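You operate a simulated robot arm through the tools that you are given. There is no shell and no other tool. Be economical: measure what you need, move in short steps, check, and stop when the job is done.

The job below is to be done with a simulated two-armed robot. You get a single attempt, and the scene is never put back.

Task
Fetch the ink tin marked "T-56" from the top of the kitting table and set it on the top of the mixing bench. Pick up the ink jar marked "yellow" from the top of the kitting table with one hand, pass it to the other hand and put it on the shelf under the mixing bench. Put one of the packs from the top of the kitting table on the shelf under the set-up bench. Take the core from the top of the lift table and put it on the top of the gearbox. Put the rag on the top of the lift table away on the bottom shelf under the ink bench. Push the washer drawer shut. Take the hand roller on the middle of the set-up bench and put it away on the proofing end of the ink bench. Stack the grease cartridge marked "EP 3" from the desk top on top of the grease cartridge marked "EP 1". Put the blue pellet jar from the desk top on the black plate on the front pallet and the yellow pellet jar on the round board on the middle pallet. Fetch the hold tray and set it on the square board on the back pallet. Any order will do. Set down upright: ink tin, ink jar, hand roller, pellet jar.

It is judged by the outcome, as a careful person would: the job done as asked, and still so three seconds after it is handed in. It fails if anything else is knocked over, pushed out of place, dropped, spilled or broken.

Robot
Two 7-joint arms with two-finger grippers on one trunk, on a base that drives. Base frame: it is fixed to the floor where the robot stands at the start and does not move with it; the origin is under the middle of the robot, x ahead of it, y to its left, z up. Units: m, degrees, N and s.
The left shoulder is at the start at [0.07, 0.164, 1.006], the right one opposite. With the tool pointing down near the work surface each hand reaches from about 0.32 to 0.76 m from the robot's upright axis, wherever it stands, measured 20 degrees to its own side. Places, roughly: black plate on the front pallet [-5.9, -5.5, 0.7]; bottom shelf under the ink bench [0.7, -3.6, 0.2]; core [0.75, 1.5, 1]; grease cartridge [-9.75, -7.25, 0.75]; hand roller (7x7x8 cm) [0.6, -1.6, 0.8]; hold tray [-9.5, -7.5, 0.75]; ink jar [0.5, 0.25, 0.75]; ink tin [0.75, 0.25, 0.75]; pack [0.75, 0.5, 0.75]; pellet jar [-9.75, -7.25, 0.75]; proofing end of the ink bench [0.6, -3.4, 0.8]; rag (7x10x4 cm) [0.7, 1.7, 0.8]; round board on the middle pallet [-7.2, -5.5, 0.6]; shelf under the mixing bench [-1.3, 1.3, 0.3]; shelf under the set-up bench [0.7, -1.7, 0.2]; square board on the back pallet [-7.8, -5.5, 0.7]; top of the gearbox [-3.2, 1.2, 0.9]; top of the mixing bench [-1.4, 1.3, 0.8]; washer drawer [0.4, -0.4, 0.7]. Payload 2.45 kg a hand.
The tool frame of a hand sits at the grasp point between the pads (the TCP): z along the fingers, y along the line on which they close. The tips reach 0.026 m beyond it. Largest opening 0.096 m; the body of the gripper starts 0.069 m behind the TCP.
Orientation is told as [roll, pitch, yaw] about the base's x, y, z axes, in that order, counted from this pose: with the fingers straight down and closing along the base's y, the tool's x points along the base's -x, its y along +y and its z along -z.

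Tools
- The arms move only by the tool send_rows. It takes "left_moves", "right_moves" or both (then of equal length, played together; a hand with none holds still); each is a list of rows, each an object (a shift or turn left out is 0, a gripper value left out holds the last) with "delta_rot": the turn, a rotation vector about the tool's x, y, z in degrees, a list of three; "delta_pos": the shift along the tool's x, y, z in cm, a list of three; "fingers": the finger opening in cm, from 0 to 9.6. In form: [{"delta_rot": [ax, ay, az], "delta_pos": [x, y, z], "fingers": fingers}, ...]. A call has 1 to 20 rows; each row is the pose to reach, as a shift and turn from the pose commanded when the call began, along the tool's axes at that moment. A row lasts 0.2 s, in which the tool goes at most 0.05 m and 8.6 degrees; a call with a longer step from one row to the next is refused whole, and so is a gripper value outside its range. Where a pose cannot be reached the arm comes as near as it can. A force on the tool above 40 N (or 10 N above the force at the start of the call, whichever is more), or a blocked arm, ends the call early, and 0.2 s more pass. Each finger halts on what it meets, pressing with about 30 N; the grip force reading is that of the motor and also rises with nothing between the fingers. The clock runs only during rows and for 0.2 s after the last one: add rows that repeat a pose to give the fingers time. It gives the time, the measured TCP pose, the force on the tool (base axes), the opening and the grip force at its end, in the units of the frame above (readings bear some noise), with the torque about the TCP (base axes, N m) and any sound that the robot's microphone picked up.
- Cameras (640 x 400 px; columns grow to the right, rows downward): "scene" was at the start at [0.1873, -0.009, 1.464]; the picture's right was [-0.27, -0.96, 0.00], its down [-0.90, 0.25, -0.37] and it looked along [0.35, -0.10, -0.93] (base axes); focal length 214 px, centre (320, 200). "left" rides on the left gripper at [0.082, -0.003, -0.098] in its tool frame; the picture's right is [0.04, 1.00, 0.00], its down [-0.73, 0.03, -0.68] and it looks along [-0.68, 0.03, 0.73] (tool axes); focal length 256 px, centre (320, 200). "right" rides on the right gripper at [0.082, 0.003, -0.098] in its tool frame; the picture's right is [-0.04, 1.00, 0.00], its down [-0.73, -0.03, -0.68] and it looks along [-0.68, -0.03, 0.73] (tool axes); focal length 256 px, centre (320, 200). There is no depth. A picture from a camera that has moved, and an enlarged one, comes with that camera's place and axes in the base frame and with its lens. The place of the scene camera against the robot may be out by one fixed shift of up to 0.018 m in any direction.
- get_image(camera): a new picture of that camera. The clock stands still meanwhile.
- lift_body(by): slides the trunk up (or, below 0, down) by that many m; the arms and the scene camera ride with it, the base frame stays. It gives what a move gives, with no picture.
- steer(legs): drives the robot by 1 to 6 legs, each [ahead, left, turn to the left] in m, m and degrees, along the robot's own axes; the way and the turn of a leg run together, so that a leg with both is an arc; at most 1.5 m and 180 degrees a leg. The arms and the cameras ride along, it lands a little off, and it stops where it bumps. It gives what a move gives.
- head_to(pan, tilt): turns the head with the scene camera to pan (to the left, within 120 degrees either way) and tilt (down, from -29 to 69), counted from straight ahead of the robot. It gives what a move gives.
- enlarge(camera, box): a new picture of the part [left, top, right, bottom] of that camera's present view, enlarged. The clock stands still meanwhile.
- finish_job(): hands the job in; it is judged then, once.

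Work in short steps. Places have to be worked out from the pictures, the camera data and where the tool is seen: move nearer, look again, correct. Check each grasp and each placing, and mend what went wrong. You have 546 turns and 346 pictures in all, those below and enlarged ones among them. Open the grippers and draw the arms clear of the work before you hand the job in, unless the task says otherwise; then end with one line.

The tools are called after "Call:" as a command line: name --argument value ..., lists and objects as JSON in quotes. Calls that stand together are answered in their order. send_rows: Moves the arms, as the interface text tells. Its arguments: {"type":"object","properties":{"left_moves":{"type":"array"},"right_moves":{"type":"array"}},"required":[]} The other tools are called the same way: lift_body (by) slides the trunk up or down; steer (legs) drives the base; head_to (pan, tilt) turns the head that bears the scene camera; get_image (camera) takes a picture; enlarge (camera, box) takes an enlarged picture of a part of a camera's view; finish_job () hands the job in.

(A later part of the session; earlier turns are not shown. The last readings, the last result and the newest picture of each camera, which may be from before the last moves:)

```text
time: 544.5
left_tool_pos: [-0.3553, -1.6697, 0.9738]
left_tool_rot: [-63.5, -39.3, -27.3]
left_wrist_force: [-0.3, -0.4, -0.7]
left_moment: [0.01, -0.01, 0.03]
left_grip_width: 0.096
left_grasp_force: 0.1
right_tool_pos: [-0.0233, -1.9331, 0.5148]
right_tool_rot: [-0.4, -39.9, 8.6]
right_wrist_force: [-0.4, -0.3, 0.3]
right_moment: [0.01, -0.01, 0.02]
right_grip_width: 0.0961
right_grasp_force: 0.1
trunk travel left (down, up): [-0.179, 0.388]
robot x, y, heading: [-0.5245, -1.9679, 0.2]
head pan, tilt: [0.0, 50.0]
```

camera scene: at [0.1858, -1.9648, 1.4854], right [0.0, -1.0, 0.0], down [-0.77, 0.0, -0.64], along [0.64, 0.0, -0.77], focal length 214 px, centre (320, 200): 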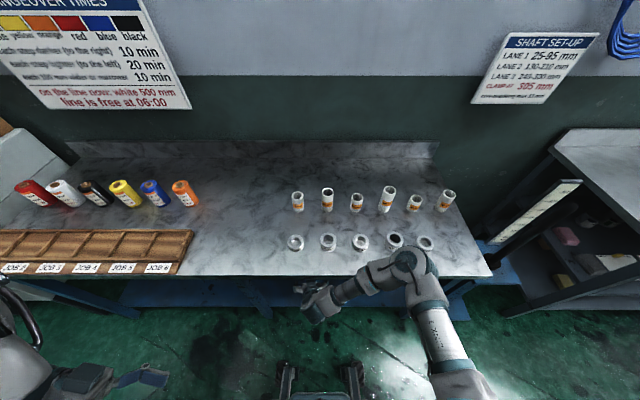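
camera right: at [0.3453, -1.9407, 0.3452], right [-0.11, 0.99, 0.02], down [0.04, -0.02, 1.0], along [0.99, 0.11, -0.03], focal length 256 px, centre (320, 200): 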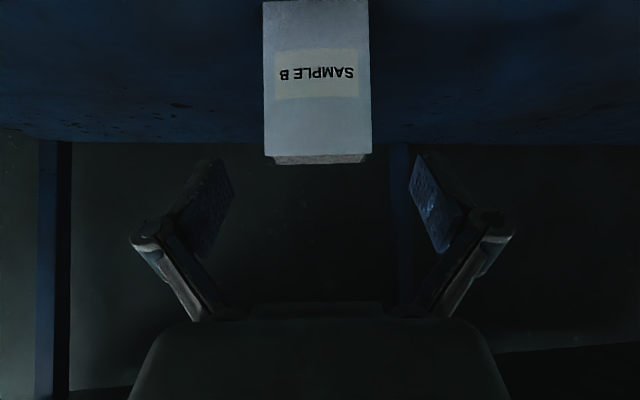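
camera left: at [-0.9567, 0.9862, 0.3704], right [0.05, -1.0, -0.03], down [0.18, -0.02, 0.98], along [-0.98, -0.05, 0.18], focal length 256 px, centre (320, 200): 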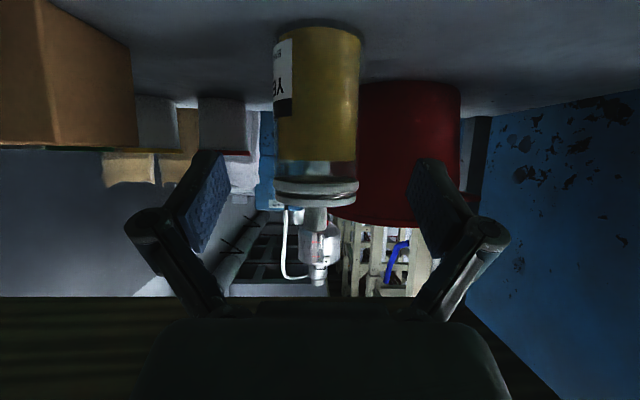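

Clear of the bench. Raise the right hand in free space.

Call:
send_rows --right_moves '[{"delta_pos": [-3, 0, -2.8]}, {"delta_pos": [-6, 0, -5.6]}, {"delta_pos": [-9, 0, -8.4]}, {"delta_pos": [-12, 0, -11.2]}, {"delta_pos": [-15, 0, -14]}, {"delta_pos": [-18, 0, -16.8]}, {"delta_pos": [-21, 0, -19.6]}, {"delta_pos": [-24, 0, -22.4]}, {"delta_pos": [-27, 0, -25.2]}, {"delta_pos": [-30, 0, -28]}, {"delta_pos": [-33, 0, -30.8]}, {"delta_pos": [-33, 0, -30.8]}]'

Call:
send_rows --right_moves '[{"delta_rot": [0, 8, 0], "delta_pos": [0, -1, -2]}, {"delta_rot": [0, 16, 0], "delta_pos": [0, -2, -4]}, {"delta_rot": [0, 24, 0], "delta_pos": [0, -3, -6]}, {"delta_rot": [0, 32, 0], "delta_pos": [0, -4, -8]}, {"delta_rot": [0, 39, 0], "delta_pos": [0, -5, -10]}, {"delta_rot": [0, 39, 0], "delta_pos": [0, -6, -10]}]'

Call:
head_to --pan 10 --tilt 55

Call:
get_image --camera "scene"

```text
time: 547.1
left_tool_pos: [-0.3589, -1.6707, 0.9751]
left_tool_rot: [-63.4, -39.4, -27.3]
left_wrist_force: [-0.8, 1.0, 0.1]
left_moment: [0.01, -0.01, 0.01]
left_grip_width: 0.0959
left_grasp_force: 0.2
right_tool_pos: [0.0264, -1.9238, 0.9659]
right_tool_rot: [-0.3, -40.0, 8.8]
right_wrist_force: [1.0, -0.4, 0.2]
right_moment: [0.0, -0.03, 0.01]
right_grip_width: 0.0959
right_grasp_force: 0.1
trunk travel left (down, up): [-0.179, 0.388]
robot x, y, heading: [-0.519, -1.9704, -0.0]
head pan, tilt: [0.0, 50.0]
```

```text
time: 548.5
left_tool_pos: [-0.3598, -1.6715, 0.9754]
left_tool_rot: [-63.3, -39.4, -27.3]
left_wrist_force: [0.4, 0.3, -1.1]
left_moment: [-0.01, -0.02, 0.01]
left_grip_width: 0.096
left_grasp_force: 0.0
right_tool_pos: [-0.0261, -1.9915, 1.041]
right_tool_rot: [-0.3, -0.9, 8.6]
right_wrist_force: [-0.1, -0.6, -0.5]
right_moment: [0.03, -0.01, -0.01]
right_grip_width: 0.0957
right_grasp_force: 0.0
trunk travel left (down, up): [-0.179, 0.388]
robot x, y, heading: [-0.5238, -1.969, 0.2]
head pan, tilt: [0.0, 50.0]
```

```text
time: 549.2
left_tool_pos: [-0.3589, -1.6704, 0.9748]
left_tool_rot: [-63.3, -39.3, -27.4]
left_wrist_force: [0.2, -0.5, 0.5]
left_moment: [0.02, 0.0, 0.01]
left_grip_width: 0.0959
left_grasp_force: 0.0
right_tool_pos: [-0.0258, -1.99, 1.0415]
right_tool_rot: [-0.3, -0.9, 8.4]
right_wrist_force: [-0.4, 0.6, 0.3]
right_moment: [-0.01, 0.02, -0.01]
right_grip_width: 0.096
right_grasp_force: 0.0
trunk travel left (down, up): [-0.179, 0.388]
robot x, y, heading: [-0.5229, -1.9694, -0.1]
head pan, tilt: [10.0, 55.0]
```

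```text
149 pictures are left
camera scene: at [-0.3163, -1.9521, 1.4789], right [0.17, -0.99, 0.0], down [-0.81, -0.14, -0.57], along [0.56, 0.1, -0.82], focal length 214 px, centre (320, 200)
```

scene: 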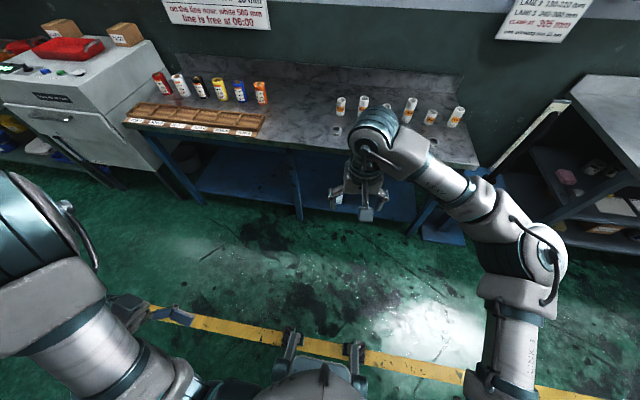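

All fine. I bring the left hand slightly forward off my body, turn to face −y, and drive down the aisle, then look toward the west part of the hall.

Call:
send_rows --left_moves '[{"delta_pos": [-2.5, 2.5, -1]}, {"delta_pos": [-5, 5, -2]}, {"delta_pos": [-7.5, 7.5, -3]}, {"delta_pos": [-9, 9, -4]}]'

Call:
steer --legs '[[0, 0, -90], [1.3, 0, 0]]'

Call:
head_to --pan 0 --tilt 15

Call:
get_image --camera "scene"

Call:
head_to --pan -60 --tilt 15

Call:
get_image --camera "scene"

```text
time: 550.2
left_tool_pos: [-0.2281, -1.6522, 0.9835]
left_tool_rot: [-63.4, -39.5, -27.4]
left_wrist_force: [0.0, -0.2, -0.1]
left_moment: [0.0, 0.0, 0.02]
left_grip_width: 0.0959
left_grasp_force: 0.0
right_tool_pos: [-0.0261, -1.99, 1.0405]
right_tool_rot: [-0.2, -1.0, 8.4]
right_wrist_force: [0.0, -0.5, 0.5]
right_moment: [0.01, 0.0, 0.04]
right_grip_width: 0.096
right_grasp_force: 0.1
trunk travel left (down, up): [-0.179, 0.388]
robot x, y, heading: [-0.5193, -1.9687, -0.1]
head pan, tilt: [10.0, 55.0]
```

```text
time: 560.6
left_tool_pos: [-0.1221, -3.5582, 0.9849]
left_tool_rot: [-63.2, -39.4, -113.0]
left_wrist_force: [0.3, 0.4, -0.2]
left_moment: [-0.02, 0.0, 0.0]
left_grip_width: 0.096
left_grasp_force: 0.0
right_tool_pos: [-0.4454, -3.7855, 1.0416]
right_tool_rot: [-0.3, -1.0, -77.5]
right_wrist_force: [-0.9, -0.1, 0.2]
right_moment: [0.05, 0.03, 0.0]
right_grip_width: 0.096
right_grasp_force: 0.2
trunk travel left (down, up): [-0.179, 0.388]
robot x, y, heading: [-0.4614, -3.2903, -85.7]
head pan, tilt: [10.0, 55.0]
```

```text
time: 561.7
left_tool_pos: [-0.1243, -3.5537, 0.9858]
left_tool_rot: [-63.2, -39.6, -113.0]
left_wrist_force: [0.8, -0.6, -0.2]
left_moment: [0.01, 0.01, 0.0]
left_grip_width: 0.0962
left_grasp_force: 0.1
right_tool_pos: [-0.4469, -3.7815, 1.0426]
right_tool_rot: [-0.3, -1.1, -77.4]
right_wrist_force: [-0.3, 0.0, 0.3]
right_moment: [0.01, -0.02, 0.01]
right_grip_width: 0.0963
right_grasp_force: 0.0
trunk travel left (down, up): [-0.179, 0.388]
robot x, y, heading: [-0.4618, -3.2894, -85.7]
head pan, tilt: [0.0, 15.0]
```

```text
148 pictures are left
camera scene: at [-0.4366, -3.5076, 1.5388], right [-1.0, -0.07, 0.0], down [-0.02, 0.26, -0.96], along [0.07, -0.96, -0.26], focal length 214 px, centre (320, 200)
```

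scene: 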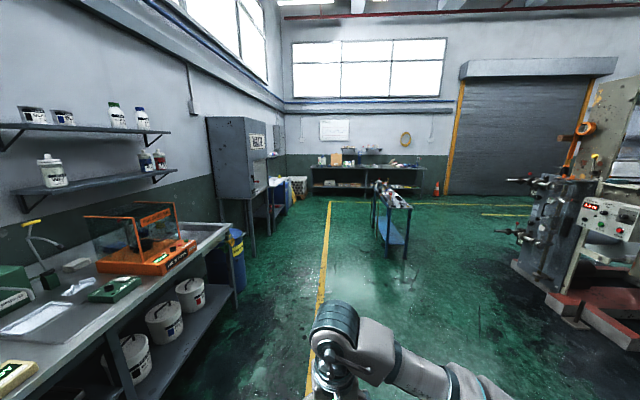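

```text
time: 563.0
left_tool_pos: [-0.1241, -3.5547, 0.9858]
left_tool_rot: [-63.2, -39.7, -113.2]
left_wrist_force: [0.1, 0.0, 0.4]
left_moment: [0.01, -0.02, -0.03]
left_grip_width: 0.0958
left_grasp_force: 0.1
right_tool_pos: [-0.4475, -3.7814, 1.0437]
right_tool_rot: [-0.3, -1.1, -77.4]
right_wrist_force: [-0.2, 0.1, -0.4]
right_moment: [0.02, -0.03, 0.01]
right_grip_width: 0.0959
right_grasp_force: 0.1
trunk travel left (down, up): [-0.179, 0.388]
robot x, y, heading: [-0.4631, -3.2896, -85.7]
head pan, tilt: [-60.0, 15.0]
```

```text
147 pictures are left
camera scene: at [-0.5207, -3.4668, 1.5393], right [-0.56, 0.83, 0.0], down [0.21, 0.15, -0.97], along [-0.8, -0.54, -0.26], focal length 214 px, centre (320, 200)
```

scene: 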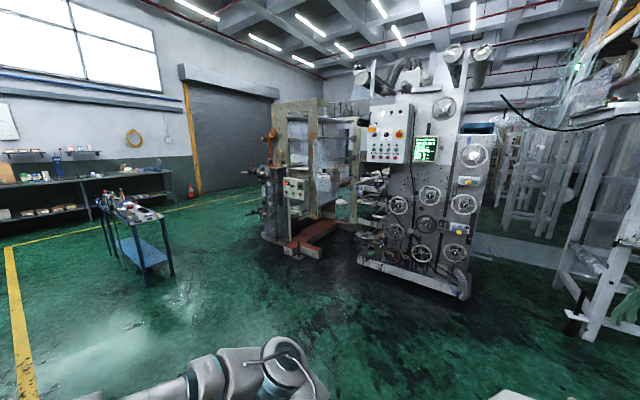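

The press block stands at x≈-2.7, y −3.2…−5.5; open floor lies south (y≈−7). Earlier I saw discs on the floor near here, so I look down-right before moving.

Call:
head_to --pan -45 --tilt 45

Call:
get_image --camera "scene"

```text
time: 563.9
left_tool_pos: [-0.1234, -3.5542, 0.9851]
left_tool_rot: [-63.2, -39.7, -113.1]
left_wrist_force: [-0.4, -0.2, 0.9]
left_moment: [-0.01, 0.01, 0.01]
left_grip_width: 0.0961
left_grasp_force: 0.0
right_tool_pos: [-0.4462, -3.7803, 1.0429]
right_tool_rot: [-0.3, -1.2, -77.4]
right_wrist_force: [0.3, 0.1, 0.4]
right_moment: [0.02, 0.01, -0.01]
right_grip_width: 0.0961
right_grasp_force: 0.1
trunk travel left (down, up): [-0.179, 0.388]
robot x, y, heading: [-0.4621, -3.2875, -85.6]
head pan, tilt: [-45.0, 45.0]
```

```text
146 pictures are left
camera scene: at [-0.4968, -3.4756, 1.4924], right [-0.76, 0.65, 0.0], down [0.46, 0.54, -0.71], along [-0.46, -0.53, -0.71], focal length 214 px, centre (320, 200)
```

scene: 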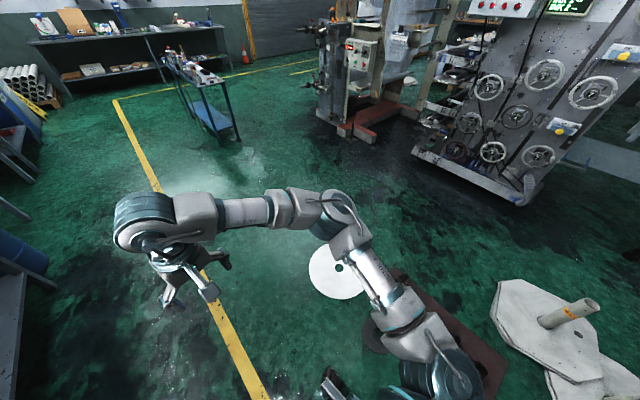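

The disc edge is at x≈-0.9; I keep x≈-0.45 and go down to y≈-5.2, then turn to face −x and look.

Call:
steer --legs '[[0.6, 0, -4.4], [1.3, 0, 0], [0, 0, -90]]'

Call:
head_to --pan 10 --tilt 22

Call:
get_image --camera "scene"

```text
time: 577.5
left_tool_pos: [-0.7684, -5.5246, 0.9851]
left_tool_rot: [-63.2, -39.7, 149.8]
left_wrist_force: [0.7, 0.4, -0.3]
left_moment: [0.0, -0.02, 0.03]
left_grip_width: 0.0961
left_grasp_force: 0.1
right_tool_pos: [-0.9521, -5.1775, 1.0431]
right_tool_rot: [-0.3, -1.2, -174.4]
right_wrist_force: [0.0, -0.3, -0.7]
right_moment: [0.05, -0.02, 0.02]
right_grip_width: 0.096
right_grasp_force: 0.0
trunk travel left (down, up): [-0.179, 0.388]
robot x, y, heading: [-0.4642, -5.2206, 176.9]
head pan, tilt: [-45.0, 45.0]
```

```text
time: 578.7
left_tool_pos: [-0.7642, -5.5253, 0.9867]
left_tool_rot: [-63.0, -39.9, 149.7]
left_wrist_force: [-0.8, 0.4, 0.1]
left_moment: [-0.01, -0.01, -0.01]
left_grip_width: 0.0963
left_grasp_force: 0.1
right_tool_pos: [-0.9496, -5.1762, 1.0452]
right_tool_rot: [-0.2, -1.5, -174.5]
right_wrist_force: [-0.7, -0.2, 0.2]
right_moment: [0.0, 0.01, -0.01]
right_grip_width: 0.096
right_grasp_force: 0.1
trunk travel left (down, up): [-0.179, 0.388]
robot x, y, heading: [-0.4664, -5.2215, 177.3]
head pan, tilt: [10.0, 22.0]
```

```text
145 pictures are left
camera scene: at [-0.6775, -5.2278, 1.5275], right [-0.12, 0.99, 0.0], down [0.38, 0.05, -0.93], along [-0.92, -0.11, -0.38], focal length 214 px, centre (320, 200)
```

scene: 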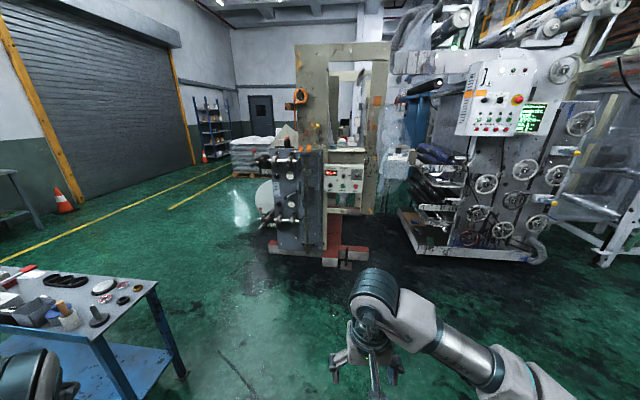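

Press feet reach y≈-6, trolley spans (-1.1…-1.4, −6.15…−7.4). The wider way is east of the trolley: back up to x≈-0.27, strafe to y≈-8, then go west.

Call:
steer --legs '[[-0.2, 0, 2.7], [0, 1.4, 0], [0, 1.3, 0]]'

Call:
get_image --camera "scene"

```text
time: 593.3
left_tool_pos: [-0.782, -8.2698, 0.986]
left_tool_rot: [-63.2, -39.9, 146.7]
left_wrist_force: [0.2, 0.3, 0.4]
left_moment: [-0.02, 0.05, -0.02]
left_grip_width: 0.0957
left_grasp_force: 0.0
right_tool_pos: [-0.9484, -7.9104, 1.0452]
right_tool_rot: [-0.4, -1.4, -177.5]
right_wrist_force: [-0.6, 0.2, -0.1]
right_moment: [0.04, -0.02, 0.0]
right_grip_width: 0.096
right_grasp_force: 0.1
trunk travel left (down, up): [-0.179, 0.388]
robot x, y, heading: [-0.4644, -7.9805, 174.2]
head pan, tilt: [10.0, 22.0]
```

```text
144 pictures are left
camera scene: at [-0.6796, -7.976, 1.5275], right [-0.07, 1.0, 0.0], down [0.38, 0.03, -0.93], along [-0.92, -0.06, -0.38], focal length 214 px, centre (320, 200)
```

scene: 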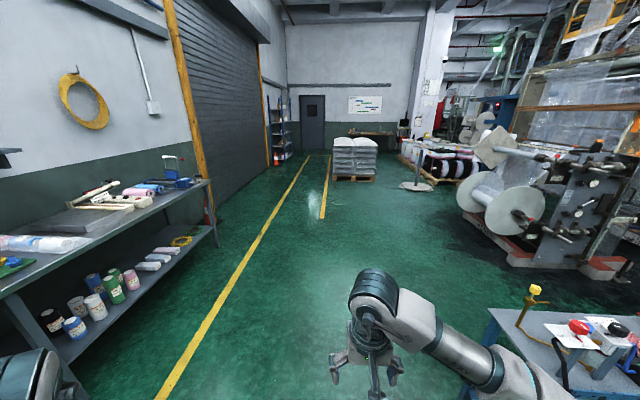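

The lane west is open; a sack pallet sits at about (-5.8,-7.45), and the goods pallets right of it. Drive west along y≈-8.3.

Call:
steer --legs '[[1.5, 0.1, 5.8], [1.5, 0.1, 0], [1.3, 0.1, 0]]'

Call:
head_to --pan -20 --tilt 22

Call:
get_image --camera "scene"

```text
refused: leg 1 is longer than a leg can be; nothing moved
```

```text
time: 594.2
left_tool_pos: [-0.7783, -8.2686, 0.9881]
left_tool_rot: [-63.1, -40.1, 146.6]
left_wrist_force: [-0.4, 0.8, 0.7]
left_moment: [0.01, -0.04, 0.03]
left_grip_width: 0.0956
left_grasp_force: 0.0
right_tool_pos: [-0.9434, -7.9114, 1.0469]
right_tool_rot: [-0.5, -1.7, -177.5]
right_wrist_force: [0.3, -0.2, -0.3]
right_moment: [0.01, 0.02, 0.0]
right_grip_width: 0.0962
right_grasp_force: 0.0
trunk travel left (down, up): [-0.179, 0.388]
robot x, y, heading: [-0.4666, -7.9833, 174.1]
head pan, tilt: [-20.0, 22.0]
```

```text
143 pictures are left
camera scene: at [-0.6705, -7.9293, 1.5276], right [0.44, 0.9, 0.0], down [0.34, -0.16, -0.93], along [-0.83, 0.41, -0.38], focal length 214 px, centre (320, 200)
```

scene: 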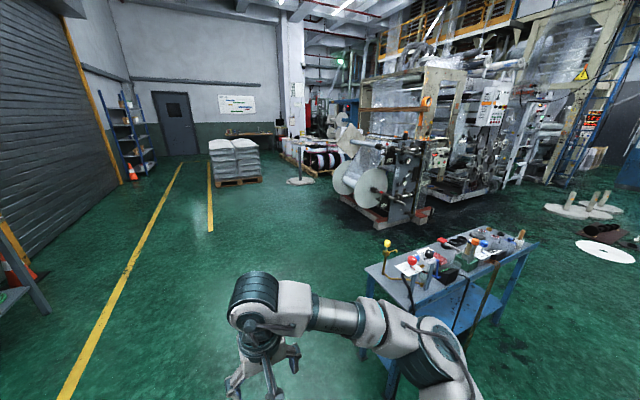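

Legs were a hair over the limit; resend with 1.4 m legs.

Call:
steer --legs '[[1.4, 0.1, 5.8], [1.4, 0.1, 0], [1.4, 0.1, 0]]'

Call:
get_image --camera "scene"

```text
time: 614.5
left_tool_pos: [-4.956, -8.4688, 0.9875]
left_tool_rot: [-63.0, -40.2, 152.2]
left_wrist_force: [0.2, 0.4, -0.9]
left_moment: [0.0, 0.0, -0.03]
left_grip_width: 0.0959
left_grasp_force: 0.0
right_tool_pos: [-5.1564, -8.13, 1.0472]
right_tool_rot: [-0.3, -1.7, -171.9]
right_wrist_force: [-0.2, -0.1, 0.9]
right_moment: [0.0, 0.02, -0.01]
right_grip_width: 0.0959
right_grasp_force: 0.1
trunk travel left (down, up): [-0.179, 0.388]
robot x, y, heading: [-4.6728, -8.1513, 179.4]
head pan, tilt: [-20.0, 22.0]
```

```text
142 pictures are left
camera scene: at [-4.8819, -8.1207, 1.5277], right [0.35, 0.94, 0.0], down [0.36, -0.13, -0.93], along [-0.87, 0.32, -0.38], focal length 214 px, centre (320, 200)
```

scene: 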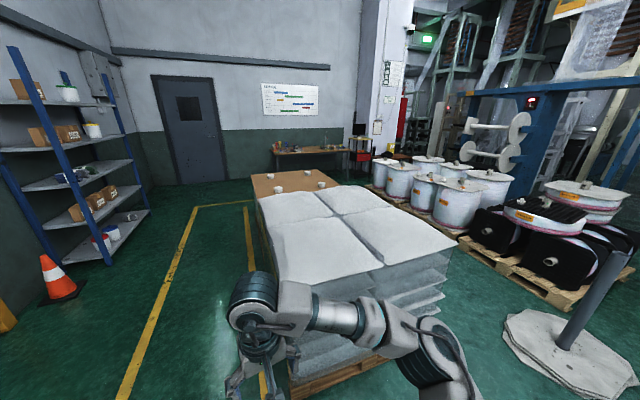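

Sack and box pallets line the lane with their south edge at y≈-8.0. Shift left to y≈-8.65 and drive on west.

Call:
steer --legs '[[0, 0.5, 0.6], [1.45, 0, 0], [1.3, 0, 0], [1.1, 0, 0]]'

Call:
head_to --pan -40 --tilt 30

Call:
get_image --camera "scene"

```text
time: 636.0
left_tool_pos: [-8.8675, -9.077, 0.9913]
left_tool_rot: [-62.5, -40.0, 155.6]
left_wrist_force: [0.4, 0.9, 0.2]
left_moment: [-0.03, 0.0, -0.01]
left_grip_width: 0.096
left_grasp_force: 0.0
right_tool_pos: [-9.0875, -8.7507, 1.0504]
right_tool_rot: [-0.1, -1.9, -168.2]
right_wrist_force: [-0.5, 0.3, -0.3]
right_moment: [-0.09, -0.06, -0.01]
right_grip_width: 0.0959
right_grasp_force: 0.0
trunk travel left (down, up): [-0.179, 0.388]
robot x, y, heading: [-8.6068, -8.7461, -176.5]
head pan, tilt: [-20.0, 22.0]
```

```text
time: 636.8
left_tool_pos: [-8.8634, -9.0765, 0.9919]
left_tool_rot: [-62.5, -40.4, 155.6]
left_wrist_force: [0.8, 0.4, 0.8]
left_moment: [-0.01, 0.01, 0.0]
left_grip_width: 0.0959
left_grasp_force: 0.0
right_tool_pos: [-9.0832, -8.7512, 1.0501]
right_tool_rot: [-0.1, -2.2, -168.1]
right_wrist_force: [-0.1, 0.9, -0.1]
right_moment: [-0.02, -0.03, 0.0]
right_grip_width: 0.0959
right_grasp_force: 0.1
trunk travel left (down, up): [-0.179, 0.388]
robot x, y, heading: [-8.6039, -8.7477, -176.6]
head pan, tilt: [-40.0, 30.0]
```

```text
141 pictures are left
camera scene: at [-8.8016, -8.6943, 1.5147], right [0.6, 0.8, 0.0], down [0.41, -0.3, -0.86], along [-0.69, 0.52, -0.5], focal length 214 px, centre (320, 200)
```

scene: 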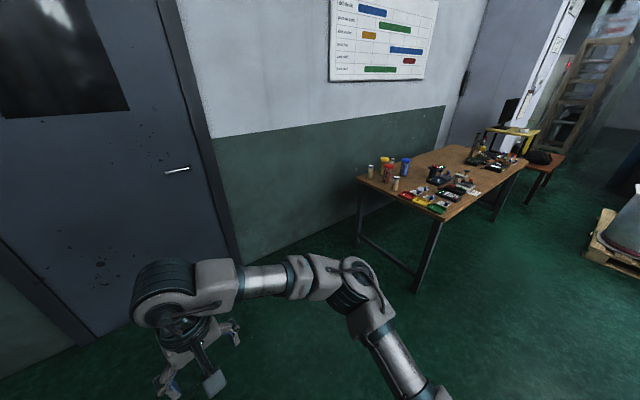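

The desk (x −9.2…−10, y −7.35…−5.4) has the items at its near south end. Zoom in.

Call:
enlarge --camera "scene" --box '[350, 120, 540, 240]'

```text
3.33 times, centred on (445, 180) of scene
camera zoom: at [-8.8016, -8.6943, 1.5147], right [0.6, 0.8, 0.0], down [0.41, -0.3, -0.86], along [-0.69, 0.52, -0.5], focal length 715 px, centre (-97, 267)
```

zoom: 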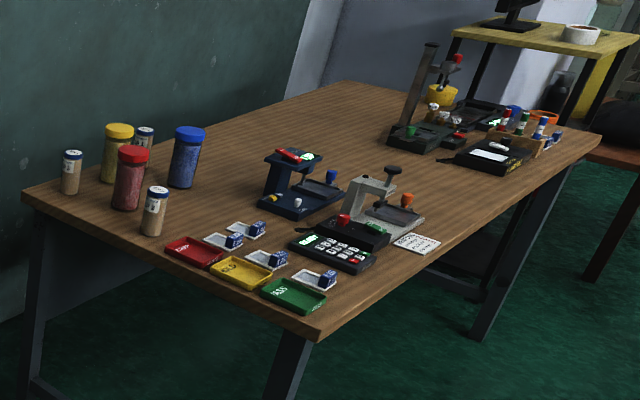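

I see blue/red/yellow pellet jars, three small grease cartridges and red/yellow/green trays at the south end. I'll approach from the south side: drive to (-9.4,-8.75) and turn to face the desk.

Call:
steer --legs '[[0.8, 0, 0], [0, 0, -78]]'

Call:
head_to --pan 0 --tilt 35

Call:
get_image --camera "scene"

```text
time: 644.4
left_tool_pos: [-9.7979, -8.6368, 0.9909]
left_tool_rot: [-62.8, -40.6, 80.3]
left_wrist_force: [0.8, 0.6, 0.7]
left_moment: [-0.03, 0.0, 0.0]
left_grip_width: 0.0961
left_grasp_force: 0.0
right_tool_pos: [-9.5386, -8.3405, 1.0514]
right_tool_rot: [-0.4, -2.0, 116.5]
right_wrist_force: [0.2, 0.2, -0.1]
right_moment: [0.01, 0.04, 0.01]
right_grip_width: 0.0961
right_grasp_force: 0.1
trunk travel left (down, up): [-0.179, 0.388]
robot x, y, heading: [-9.4076, -8.8015, 107.9]
head pan, tilt: [-40.0, 30.0]
```

```text
time: 645.5
left_tool_pos: [-9.7984, -8.641, 0.9915]
left_tool_rot: [-62.7, -40.6, 80.3]
left_wrist_force: [-0.3, -0.3, 0.4]
left_moment: [0.01, 0.01, -0.02]
left_grip_width: 0.0961
left_grasp_force: 0.1
right_tool_pos: [-9.5382, -8.3428, 1.0528]
right_tool_rot: [-0.5, -2.3, 116.5]
right_wrist_force: [1.1, -0.3, 0.1]
right_moment: [-0.01, -0.02, 0.0]
right_grip_width: 0.096
right_grasp_force: 0.1
trunk travel left (down, up): [-0.179, 0.388]
robot x, y, heading: [-9.413, -8.7993, 107.7]
head pan, tilt: [0.0, 35.0]
```

```text
139 pictures are left
camera scene: at [-9.4753, -8.5923, 1.507], right [0.95, 0.31, 0.0], down [0.18, -0.55, -0.82], along [-0.25, 0.78, -0.58], focal length 214 px, centre (320, 200)
```

scene: 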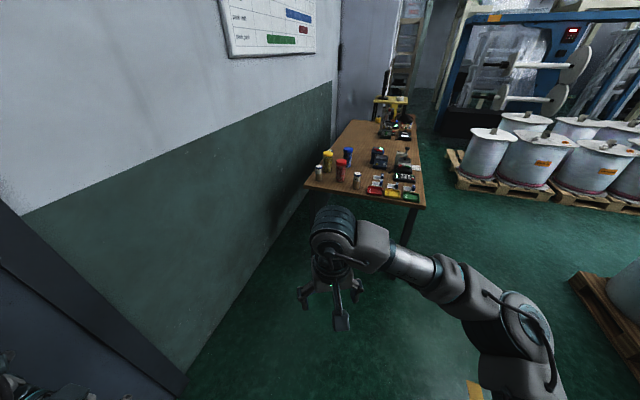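

Wall x≈-10.3, desk south edge y≈-7.4. Drive forward to about (-9.6,-7.85), keeping the hands high.

Call:
steer --legs '[[0.92, -0.11, 0]]'

Call:
head_to --pan 5 --tilt 50

Call:
get_image --camera "scene"

Call:
get_image --camera "right"

```text
time: 650.3
left_tool_pos: [-9.9655, -7.7386, 0.9905]
left_tool_rot: [-62.7, -40.7, 79.7]
left_wrist_force: [0.2, -0.3, 0.1]
left_moment: [0.01, -0.03, 0.01]
left_grip_width: 0.0961
left_grasp_force: 0.0
right_tool_pos: [-9.7017, -7.4462, 1.0524]
right_tool_rot: [-0.6, -2.4, 115.7]
right_wrist_force: [0.0, 0.5, 0.4]
right_moment: [-0.01, 0.04, 0.0]
right_grip_width: 0.0959
right_grasp_force: 0.1
trunk travel left (down, up): [-0.179, 0.388]
robot x, y, heading: [-9.5826, -7.9031, 107.3]
head pan, tilt: [0.0, 35.0]
```

```text
time: 651.0
left_tool_pos: [-9.9626, -7.7422, 0.993]
left_tool_rot: [-62.6, -40.8, 79.4]
left_wrist_force: [0.3, -0.8, 0.5]
left_moment: [0.0, 0.0, 0.02]
left_grip_width: 0.0961
left_grasp_force: 0.2
right_tool_pos: [-9.7, -7.4498, 1.0553]
right_tool_rot: [-0.5, -2.5, 115.7]
right_wrist_force: [-0.4, 0.2, -0.4]
right_moment: [0.02, -0.02, 0.0]
right_grip_width: 0.0958
right_grasp_force: 0.0
trunk travel left (down, up): [-0.179, 0.388]
robot x, y, heading: [-9.5848, -7.9042, 107.1]
head pan, tilt: [5.0, 50.0]
```

```text
138 pictures are left
camera scene: at [-9.6443, -7.7082, 1.4854], right [0.93, 0.38, 0.0], down [0.29, -0.71, -0.64], along [-0.24, 0.59, -0.77], focal length 214 px, centre (320, 200)
```

scene: 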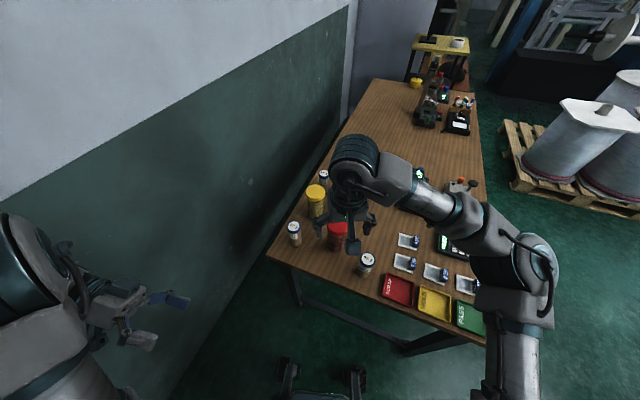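

```text
137 pictures are left
camera right: at [-9.6664, -7.5293, 1.1487], right [-0.92, -0.4, -0.01], down [-0.28, 0.64, 0.71], along [-0.28, 0.65, -0.7], focal length 256 px, centre (320, 200)
```

right: 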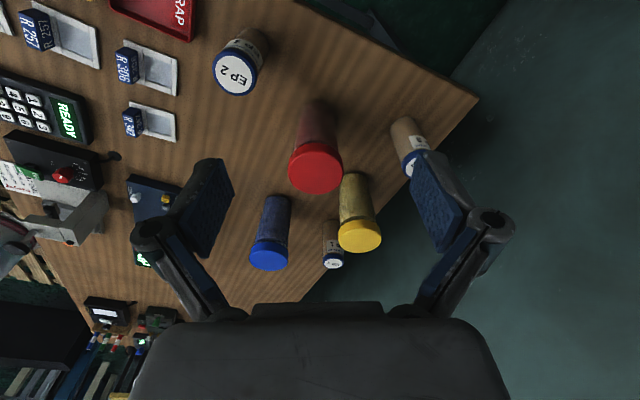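

EP 2 is the front cartridge; I need the labels on the other two. Zoom the right wrist view there.

Call:
enlarge --camera "right" --box '[230, 100, 450, 290]'

Call:
enlarge --camera "scene" --box '[260, 150, 500, 350]'

```text
2.11 times, centred on (340, 195) of right
camera zoom: at [-9.6664, -7.5293, 1.1487], right [-0.92, -0.4, -0.01], down [-0.28, 0.64, 0.71], along [-0.28, 0.65, -0.7], focal length 539 px, centre (278, 210)
```

zoom: 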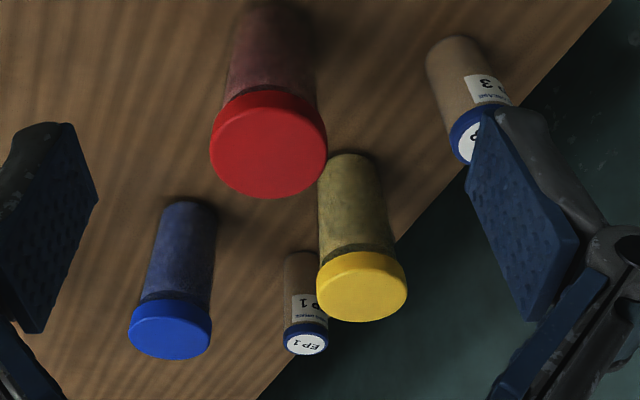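

```text
2.00 times, centred on (380, 250) of scene
camera zoom: at [-9.6443, -7.7082, 1.4854], right [0.93, 0.38, 0.0], down [0.29, -0.71, -0.64], along [-0.24, 0.59, -0.77], focal length 429 px, centre (200, 100)
```

zoom: 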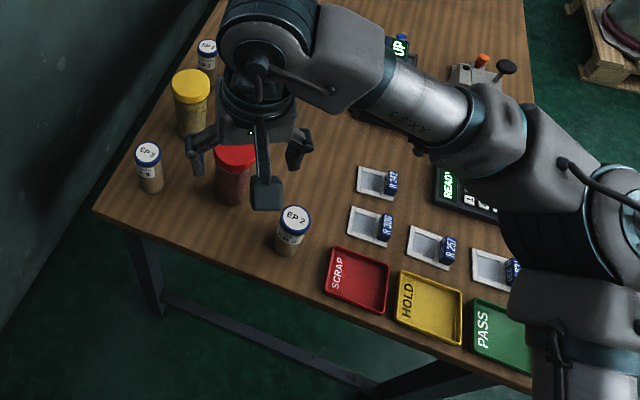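

EP 1 is behind the yellow jar, EP 3 nearest the wall, and the yellow tray reads HOLD. I turn 18° left so the jars lie to the right-front, and view again from the wrist.

Call:
steer --legs '[[0.05, 0, 18]]'

Call:
get_image --camera "right"

```text
time: 652.4
left_tool_pos: [-10.0141, -7.8211, 0.9949]
left_tool_rot: [-62.2, -40.8, 97.5]
left_wrist_force: [-0.3, 0.3, -0.9]
left_moment: [-0.01, 0.01, -0.02]
left_grip_width: 0.096
left_grasp_force: 0.0
right_tool_pos: [-9.8549, -7.4609, 1.0555]
right_tool_rot: [-0.3, -2.5, 134.0]
right_wrist_force: [0.2, 0.2, -0.5]
right_moment: [-0.01, 0.0, -0.01]
right_grip_width: 0.096
right_grasp_force: 0.0
trunk travel left (down, up): [-0.179, 0.388]
robot x, y, heading: [-9.6009, -7.856, 125.3]
head pan, tilt: [5.0, 50.0]
```

```text
134 pictures are left
camera right: at [-9.7982, -7.5269, 1.1484], right [-0.75, -0.66, 0.0], down [-0.47, 0.52, 0.71], along [-0.47, 0.53, -0.7], focal length 256 px, centre (320, 200)
```

right: 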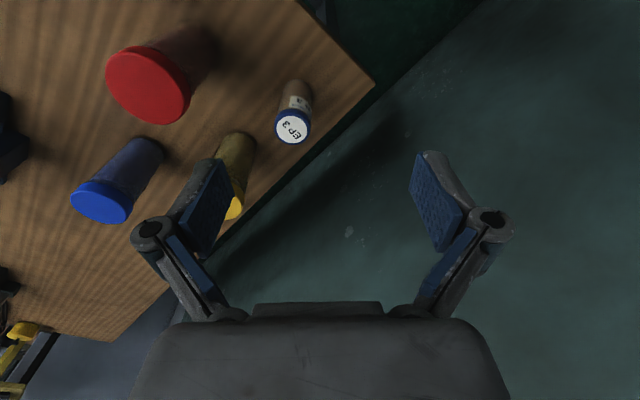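

Two wrist views triangulate well: lids at z≈0.90 — red (-9.739,-7.347), blue (-9.738,-7.123), yellow (-9.859,-7.247); EP 1 ≈(-9.88,-7.097), EP 3 ≈(-9.878,-7.378); desk ≈0.785. Move over the yellow jar.

Call:
send_rows --right_moves '[{"delta_pos": [-2.6, -2.4, 0]}, {"delta_pos": [-5.2, -4.8, 0]}, {"delta_pos": [-7.8, -7.2, 0]}, {"delta_pos": [-10.4, -9.6, 1]}, {"delta_pos": [-13, -12, 3]}, {"delta_pos": [-15.7, -14.6, 5]}, {"delta_pos": [-15.7, -14.6, 5]}]'

Call:
get_image --camera "right"

```text
time: 654.0
left_tool_pos: [-10.0122, -7.8259, 0.9937]
left_tool_rot: [-62.2, -41.1, 97.5]
left_wrist_force: [-0.6, -0.4, 1.0]
left_moment: [0.0, 0.01, -0.01]
left_grip_width: 0.0961
left_grasp_force: 0.1
right_tool_pos: [-9.8593, -7.2483, 1.0169]
right_tool_rot: [-0.5, -2.8, 133.7]
right_wrist_force: [-0.9, 0.0, -0.4]
right_moment: [-0.01, 0.0, 0.0]
right_grip_width: 0.0961
right_grasp_force: 0.1
trunk travel left (down, up): [-0.179, 0.388]
robot x, y, heading: [-9.6041, -7.8559, 125.4]
head pan, tilt: [5.0, 50.0]
```

```text
133 pictures are left
camera right: at [-9.8025, -7.3151, 1.1099], right [-0.75, -0.66, -0.01], down [-0.47, 0.52, 0.71], along [-0.47, 0.54, -0.7], focal length 256 px, centre (320, 200)
```

right: 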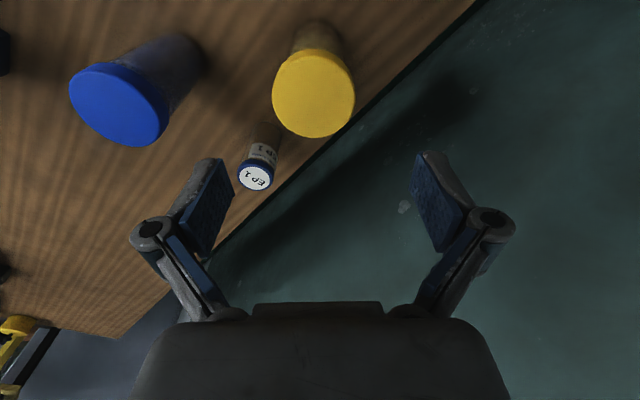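

TCP is right above the yellow lid (Ø6.8 cm). Descend to z≈0.86 and grip.

Call:
send_rows --right_moves '[{"delta_pos": [-0.1, -0.4, 4]}, {"delta_pos": [-0.1, -0.4, 8]}, {"delta_pos": [-0.1, -0.4, 12]}, {"delta_pos": [-0.1, -0.4, 15.5]}, {"delta_pos": [-0.1, -0.4, 15.5]}, {"delta_pos": [-0.1, -0.4, 15.5], "fingers": 4}, {"delta_pos": [-0.1, -0.4, 15.5]}, {"delta_pos": [-0.1, -0.4, 15.5]}, {"delta_pos": [-0.1, -0.4, 15.5]}]'

Call:
get_image --camera "right"

```text
time: 656.0
left_tool_pos: [-10.0138, -7.8279, 0.995]
left_tool_rot: [-62.3, -41.2, 97.5]
left_wrist_force: [-0.1, -0.1, 1.0]
left_moment: [0.01, 0.02, 0.0]
left_grip_width: 0.096
left_grasp_force: 0.1
right_tool_pos: [-9.8636, -7.2381, 0.8647]
right_tool_rot: [-0.5, -3.0, 133.9]
right_wrist_force: [-2.0, 7.5, 25.8]
right_moment: [0.12, -0.07, 0.03]
right_grip_width: 0.073
right_grasp_force: 29.6
trunk travel left (down, up): [-0.179, 0.388]
robot x, y, heading: [-9.602, -7.8565, 125.3]
head pan, tilt: [5.0, 50.0]
```

```text
132 pictures are left
camera right: at [-9.8065, -7.3034, 0.957], right [-0.75, -0.66, -0.01], down [-0.47, 0.52, 0.72], along [-0.47, 0.54, -0.7], focal length 256 px, centre (320, 200)
```

right: 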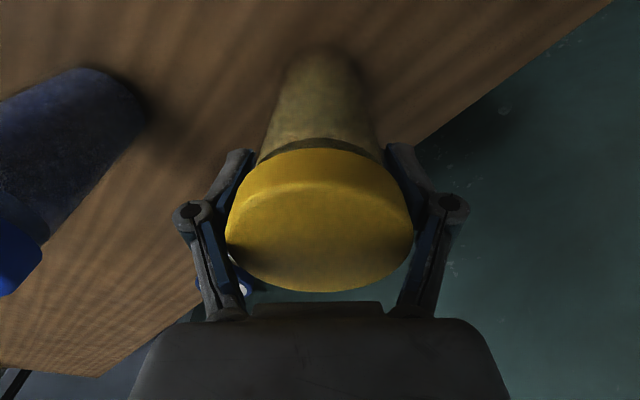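

Yellow jar gripped. Lift it 14 cm and check before moving off.

Call:
send_rows --right_moves '[{"delta_pos": [0, 0, -2]}, {"delta_pos": [0, 0, -6]}, {"delta_pos": [0, 0, -10]}, {"delta_pos": [0, 0, -14]}, {"delta_pos": [3, 0, -17]}, {"delta_pos": [7, 0, -18]}, {"delta_pos": [11, 0, -19]}, {"delta_pos": [11, 0, -19]}]'

Call:
get_image --camera "right"

```text
time: 657.8
left_tool_pos: [-10.0149, -7.8252, 0.9943]
left_tool_rot: [-62.2, -40.9, 97.5]
left_wrist_force: [-0.1, 1.0, -0.9]
left_moment: [0.0, -0.01, 0.0]
left_grip_width: 0.0959
left_grasp_force: 0.1
right_tool_pos: [-9.7787, -7.3275, 1.0445]
right_tool_rot: [-0.5, -2.6, 133.8]
right_wrist_force: [0.0, 0.8, -3.7]
right_moment: [0.0, 0.03, -0.01]
right_grip_width: 0.0677
right_grasp_force: 29.9
trunk travel left (down, up): [-0.179, 0.388]
robot x, y, heading: [-9.6045, -7.8572, 125.7]
head pan, tilt: [5.0, 50.0]
```

```text
131 pictures are left
camera right: at [-9.7224, -7.3925, 1.1378], right [-0.75, -0.66, -0.01], down [-0.47, 0.52, 0.71], along [-0.47, 0.54, -0.7], focal length 256 px, centre (320, 200)
```

right: 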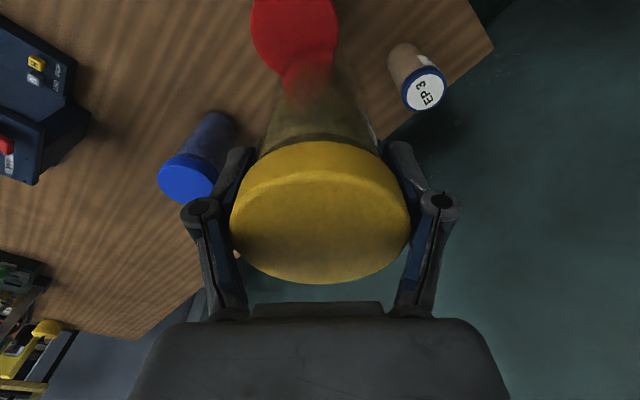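

Held firmly. Back away, face north (+y), shift to x≈-8.55 and look at the pallets.

Call:
steer --legs '[[-0.55, 0, 0], [0, 0, -35.7], [0, -0.75, 0], [0.7, 0, 0]]'

Call:
head_to --pan -35 --tilt 28

Call:
get_image --camera "scene"

```text
time: 669.9
left_tool_pos: [-8.8523, -7.344, 0.9954]
left_tool_rot: [-62.2, -40.9, 62.7]
left_wrist_force: [-0.1, -0.1, 0.2]
left_moment: [-0.01, 0.0, -0.02]
left_grip_width: 0.0957
left_grasp_force: 0.1
right_tool_pos: [-8.3738, -7.0705, 1.0449]
right_tool_rot: [-0.4, -2.6, 99.0]
right_wrist_force: [0.3, -0.1, -2.9]
right_moment: [0.0, 0.02, 0.01]
right_grip_width: 0.068
right_grasp_force: 30.0
trunk travel left (down, up): [-0.179, 0.388]
robot x, y, heading: [-8.5301, -7.6056, 90.7]
head pan, tilt: [5.0, 50.0]
```

```text
time: 671.0
left_tool_pos: [-8.8499, -7.3492, 0.9968]
left_tool_rot: [-62.0, -41.1, 62.4]
left_wrist_force: [0.6, -0.6, 0.2]
left_moment: [0.0, -0.01, 0.02]
left_grip_width: 0.096
left_grasp_force: 0.0
right_tool_pos: [-8.3708, -7.0729, 1.0474]
right_tool_rot: [-0.4, -2.9, 99.0]
right_wrist_force: [0.6, -0.3, -3.1]
right_moment: [0.0, 0.0, -0.03]
right_grip_width: 0.0678
right_grasp_force: 29.7
trunk travel left (down, up): [-0.179, 0.388]
robot x, y, heading: [-8.5341, -7.6064, 90.8]
head pan, tilt: [-35.0, 28.0]
```

```text
130 pictures are left
camera scene: at [-8.4763, -7.4001, 1.5178], right [0.83, -0.56, 0.0], down [-0.27, -0.39, -0.88], along [0.5, 0.73, -0.47], focal length 214 px, centre (320, 200)
```

scene: 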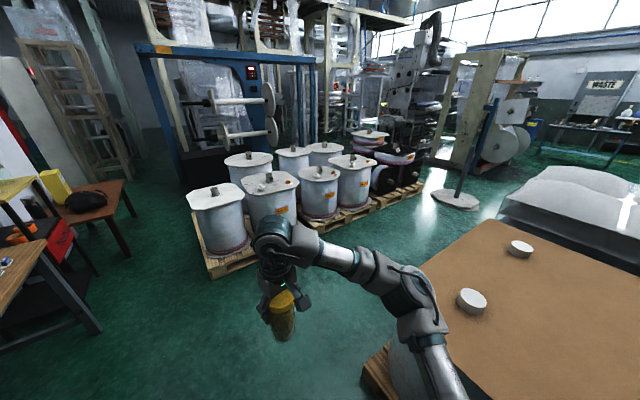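

The pallets hold rolls topped with boards. Zoom in to see which boards are where.

Call:
enlarge --camera "scene" --box '[180, 110, 460, 290]'

```text
2.22 times, centred on (320, 200) of scene
camera zoom: at [-8.4763, -7.4001, 1.5178], right [0.83, -0.56, 0.0], down [-0.27, -0.39, -0.88], along [0.5, 0.73, -0.47], focal length 477 px, centre (320, 200)
```

zoom: 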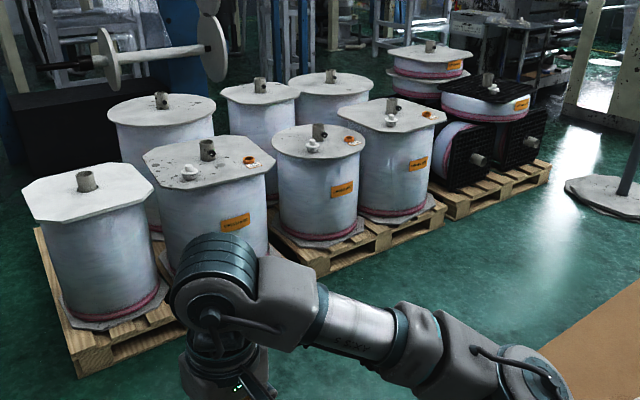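

The round board at about (-7.25,-5.6) fits "middle pallet"; lane between pallets is y −7.05…−5.8. Drive north to y≈-6.4, then strafe right to x≈-7.45.

Call:
steer --legs '[[1.15, 0, -0.8], [0, -1.05, 0]]'

Call:
head_to --pan -5 --tilt 50

Call:
get_image --camera "scene"

Call:
get_image --camera "right"

```text
time: 681.8
left_tool_pos: [-7.8, -6.205, 0.9942]
left_tool_rot: [-62.4, -41.3, 62.3]
left_wrist_force: [0.2, -0.4, 1.2]
left_moment: [0.03, -0.02, -0.01]
left_grip_width: 0.096
left_grasp_force: 0.0
right_tool_pos: [-7.3198, -5.9355, 1.0483]
right_tool_rot: [-0.6, -2.9, 98.6]
right_wrist_force: [-1.0, -0.3, -1.9]
right_moment: [0.0, -0.03, 0.03]
right_grip_width: 0.0676
right_grasp_force: 30.5
trunk travel left (down, up): [-0.179, 0.388]
robot x, y, heading: [-7.4791, -6.4647, 90.1]
head pan, tilt: [-35.0, 28.0]
```

```text
time: 682.8
left_tool_pos: [-7.7951, -6.2104, 0.9969]
left_tool_rot: [-61.9, -41.4, 62.0]
left_wrist_force: [-0.1, -1.0, 0.0]
left_moment: [0.02, 0.01, 0.02]
left_grip_width: 0.0959
left_grasp_force: 0.0
right_tool_pos: [-7.3172, -5.9407, 1.0491]
right_tool_rot: [-0.6, -3.0, 98.7]
right_wrist_force: [-0.5, -1.2, -3.6]
right_moment: [0.02, 0.02, 0.0]
right_grip_width: 0.068
right_grasp_force: 30.8
trunk travel left (down, up): [-0.179, 0.388]
robot x, y, heading: [-7.477, -6.469, 89.9]
head pan, tilt: [-5.0, 50.0]
```

```text
128 pictures are left
camera scene: at [-7.4711, -6.2584, 1.4853], right [1.0, -0.09, 0.0], down [-0.06, -0.77, -0.64], along [0.06, 0.64, -0.77], focal length 214 px, centre (320, 200)
```

scene: 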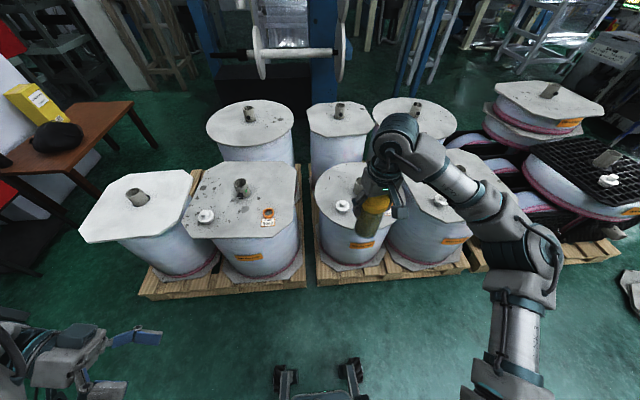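

```text
127 pictures are left
camera right: at [-7.3074, -6.0262, 1.1424], right [-0.99, -0.11, -0.01], down [-0.08, 0.69, 0.72], along [-0.07, 0.71, -0.7], focal length 256 px, centre (320, 200)
```

right: 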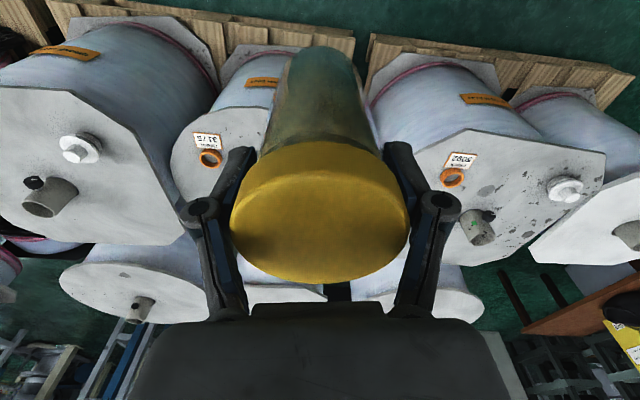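

The front-left round board of the middle pallet has its centre ≈(-7.21,-5.50), r≈0.24, with a plug at (-7.29,-5.59) and a ring at (-7.07,-5.61). I'll set the jar at (-7.185,-5.665). Drive 0.2 m closer, 0.1 m right.

Call:
steer --legs '[[0.2, -0.1, 0]]'

Call:
get_image --camera "right"

Call:
get_image --camera "scene"

```text
time: 684.5
left_tool_pos: [-7.6975, -6.0103, 0.9971]
left_tool_rot: [-62.0, -41.4, 62.2]
left_wrist_force: [-0.1, -0.4, -0.4]
left_moment: [0.01, 0.04, -0.01]
left_grip_width: 0.096
left_grasp_force: 0.1
right_tool_pos: [-7.2184, -5.7376, 1.0488]
right_tool_rot: [-0.5, -3.1, 98.8]
right_wrist_force: [-0.5, 0.1, -3.9]
right_moment: [-0.01, 0.0, -0.04]
right_grip_width: 0.0676
right_grasp_force: 29.7
trunk travel left (down, up): [-0.179, 0.388]
robot x, y, heading: [-7.3823, -6.2708, 90.3]
head pan, tilt: [-5.0, 50.0]
```

```text
126 pictures are left
camera right: at [-7.2092, -5.8258, 1.1422], right [-0.99, -0.11, -0.01], down [-0.08, 0.69, 0.72], along [-0.08, 0.71, -0.7], focal length 256 px, centre (320, 200)
```

right: 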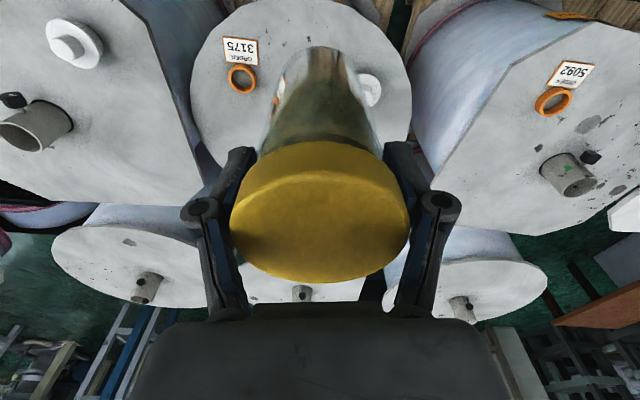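

```text
125 pictures are left
camera scene: at [-7.3716, -6.0588, 1.4853], right [1.0, -0.08, 0.0], down [-0.06, -0.77, -0.64], along [0.05, 0.64, -0.77], focal length 214 px, centre (320, 200)
```

scene: 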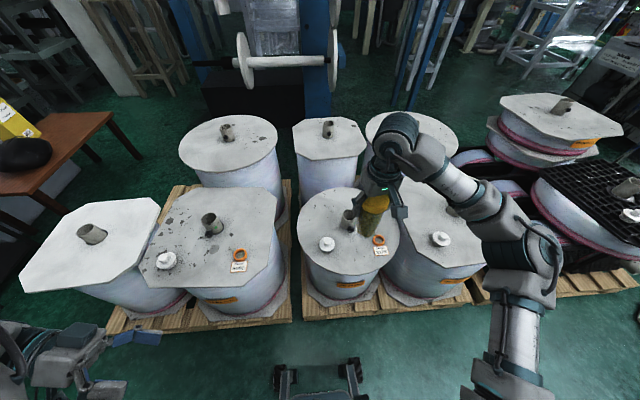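

Board top ≈0.65; the spot (-7.195,-5.645) midway between plug and ring is free. Move there and descend to z≈0.79.

Call:
send_rows --right_moves '[{"delta_pos": [-4, -1.8, 0]}, {"delta_pos": [-8.7, -3.7, 0]}, {"delta_pos": [-8.7, -3.7, 4]}, {"delta_pos": [-8.7, -3.7, 8]}, {"delta_pos": [-8.7, -3.7, 12]}, {"delta_pos": [-8.7, -3.7, 16]}, {"delta_pos": [-8.7, -3.7, 20]}, {"delta_pos": [-8.7, -3.7, 24]}, {"delta_pos": [-8.7, -3.7, 26]}, {"delta_pos": [-8.7, -3.7, 26]}]'

Call:
get_image --camera "right"

Call:
enlarge --camera "scene" --box '[270, 150, 450, 310]'

```text
refused: row 2 steps farther than a row can; nothing moved
```

```text
124 pictures are left
camera right: at [-7.2092, -5.8258, 1.1422], right [-0.99, -0.11, -0.01], down [-0.08, 0.69, 0.72], along [-0.08, 0.71, -0.7], focal length 256 px, centre (320, 200)
```

right: 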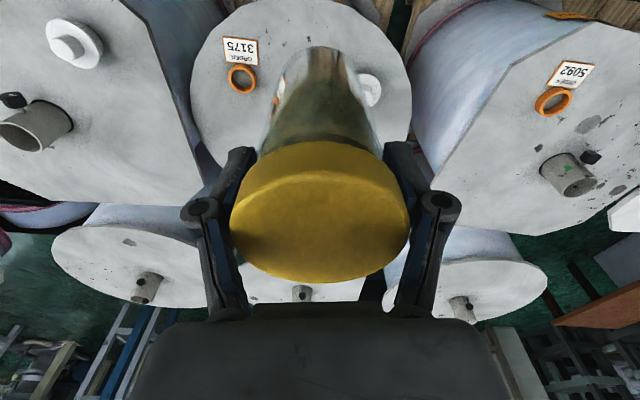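

```text
2.50 times, centred on (360, 230) of scene
camera zoom: at [-7.3716, -6.0588, 1.4853], right [1.0, -0.08, 0.0], down [-0.06, -0.77, -0.64], along [0.05, 0.64, -0.77], focal length 536 px, centre (220, 125)
```

zoom: 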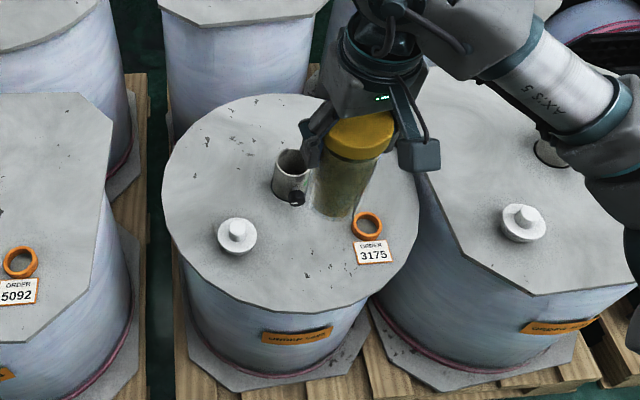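

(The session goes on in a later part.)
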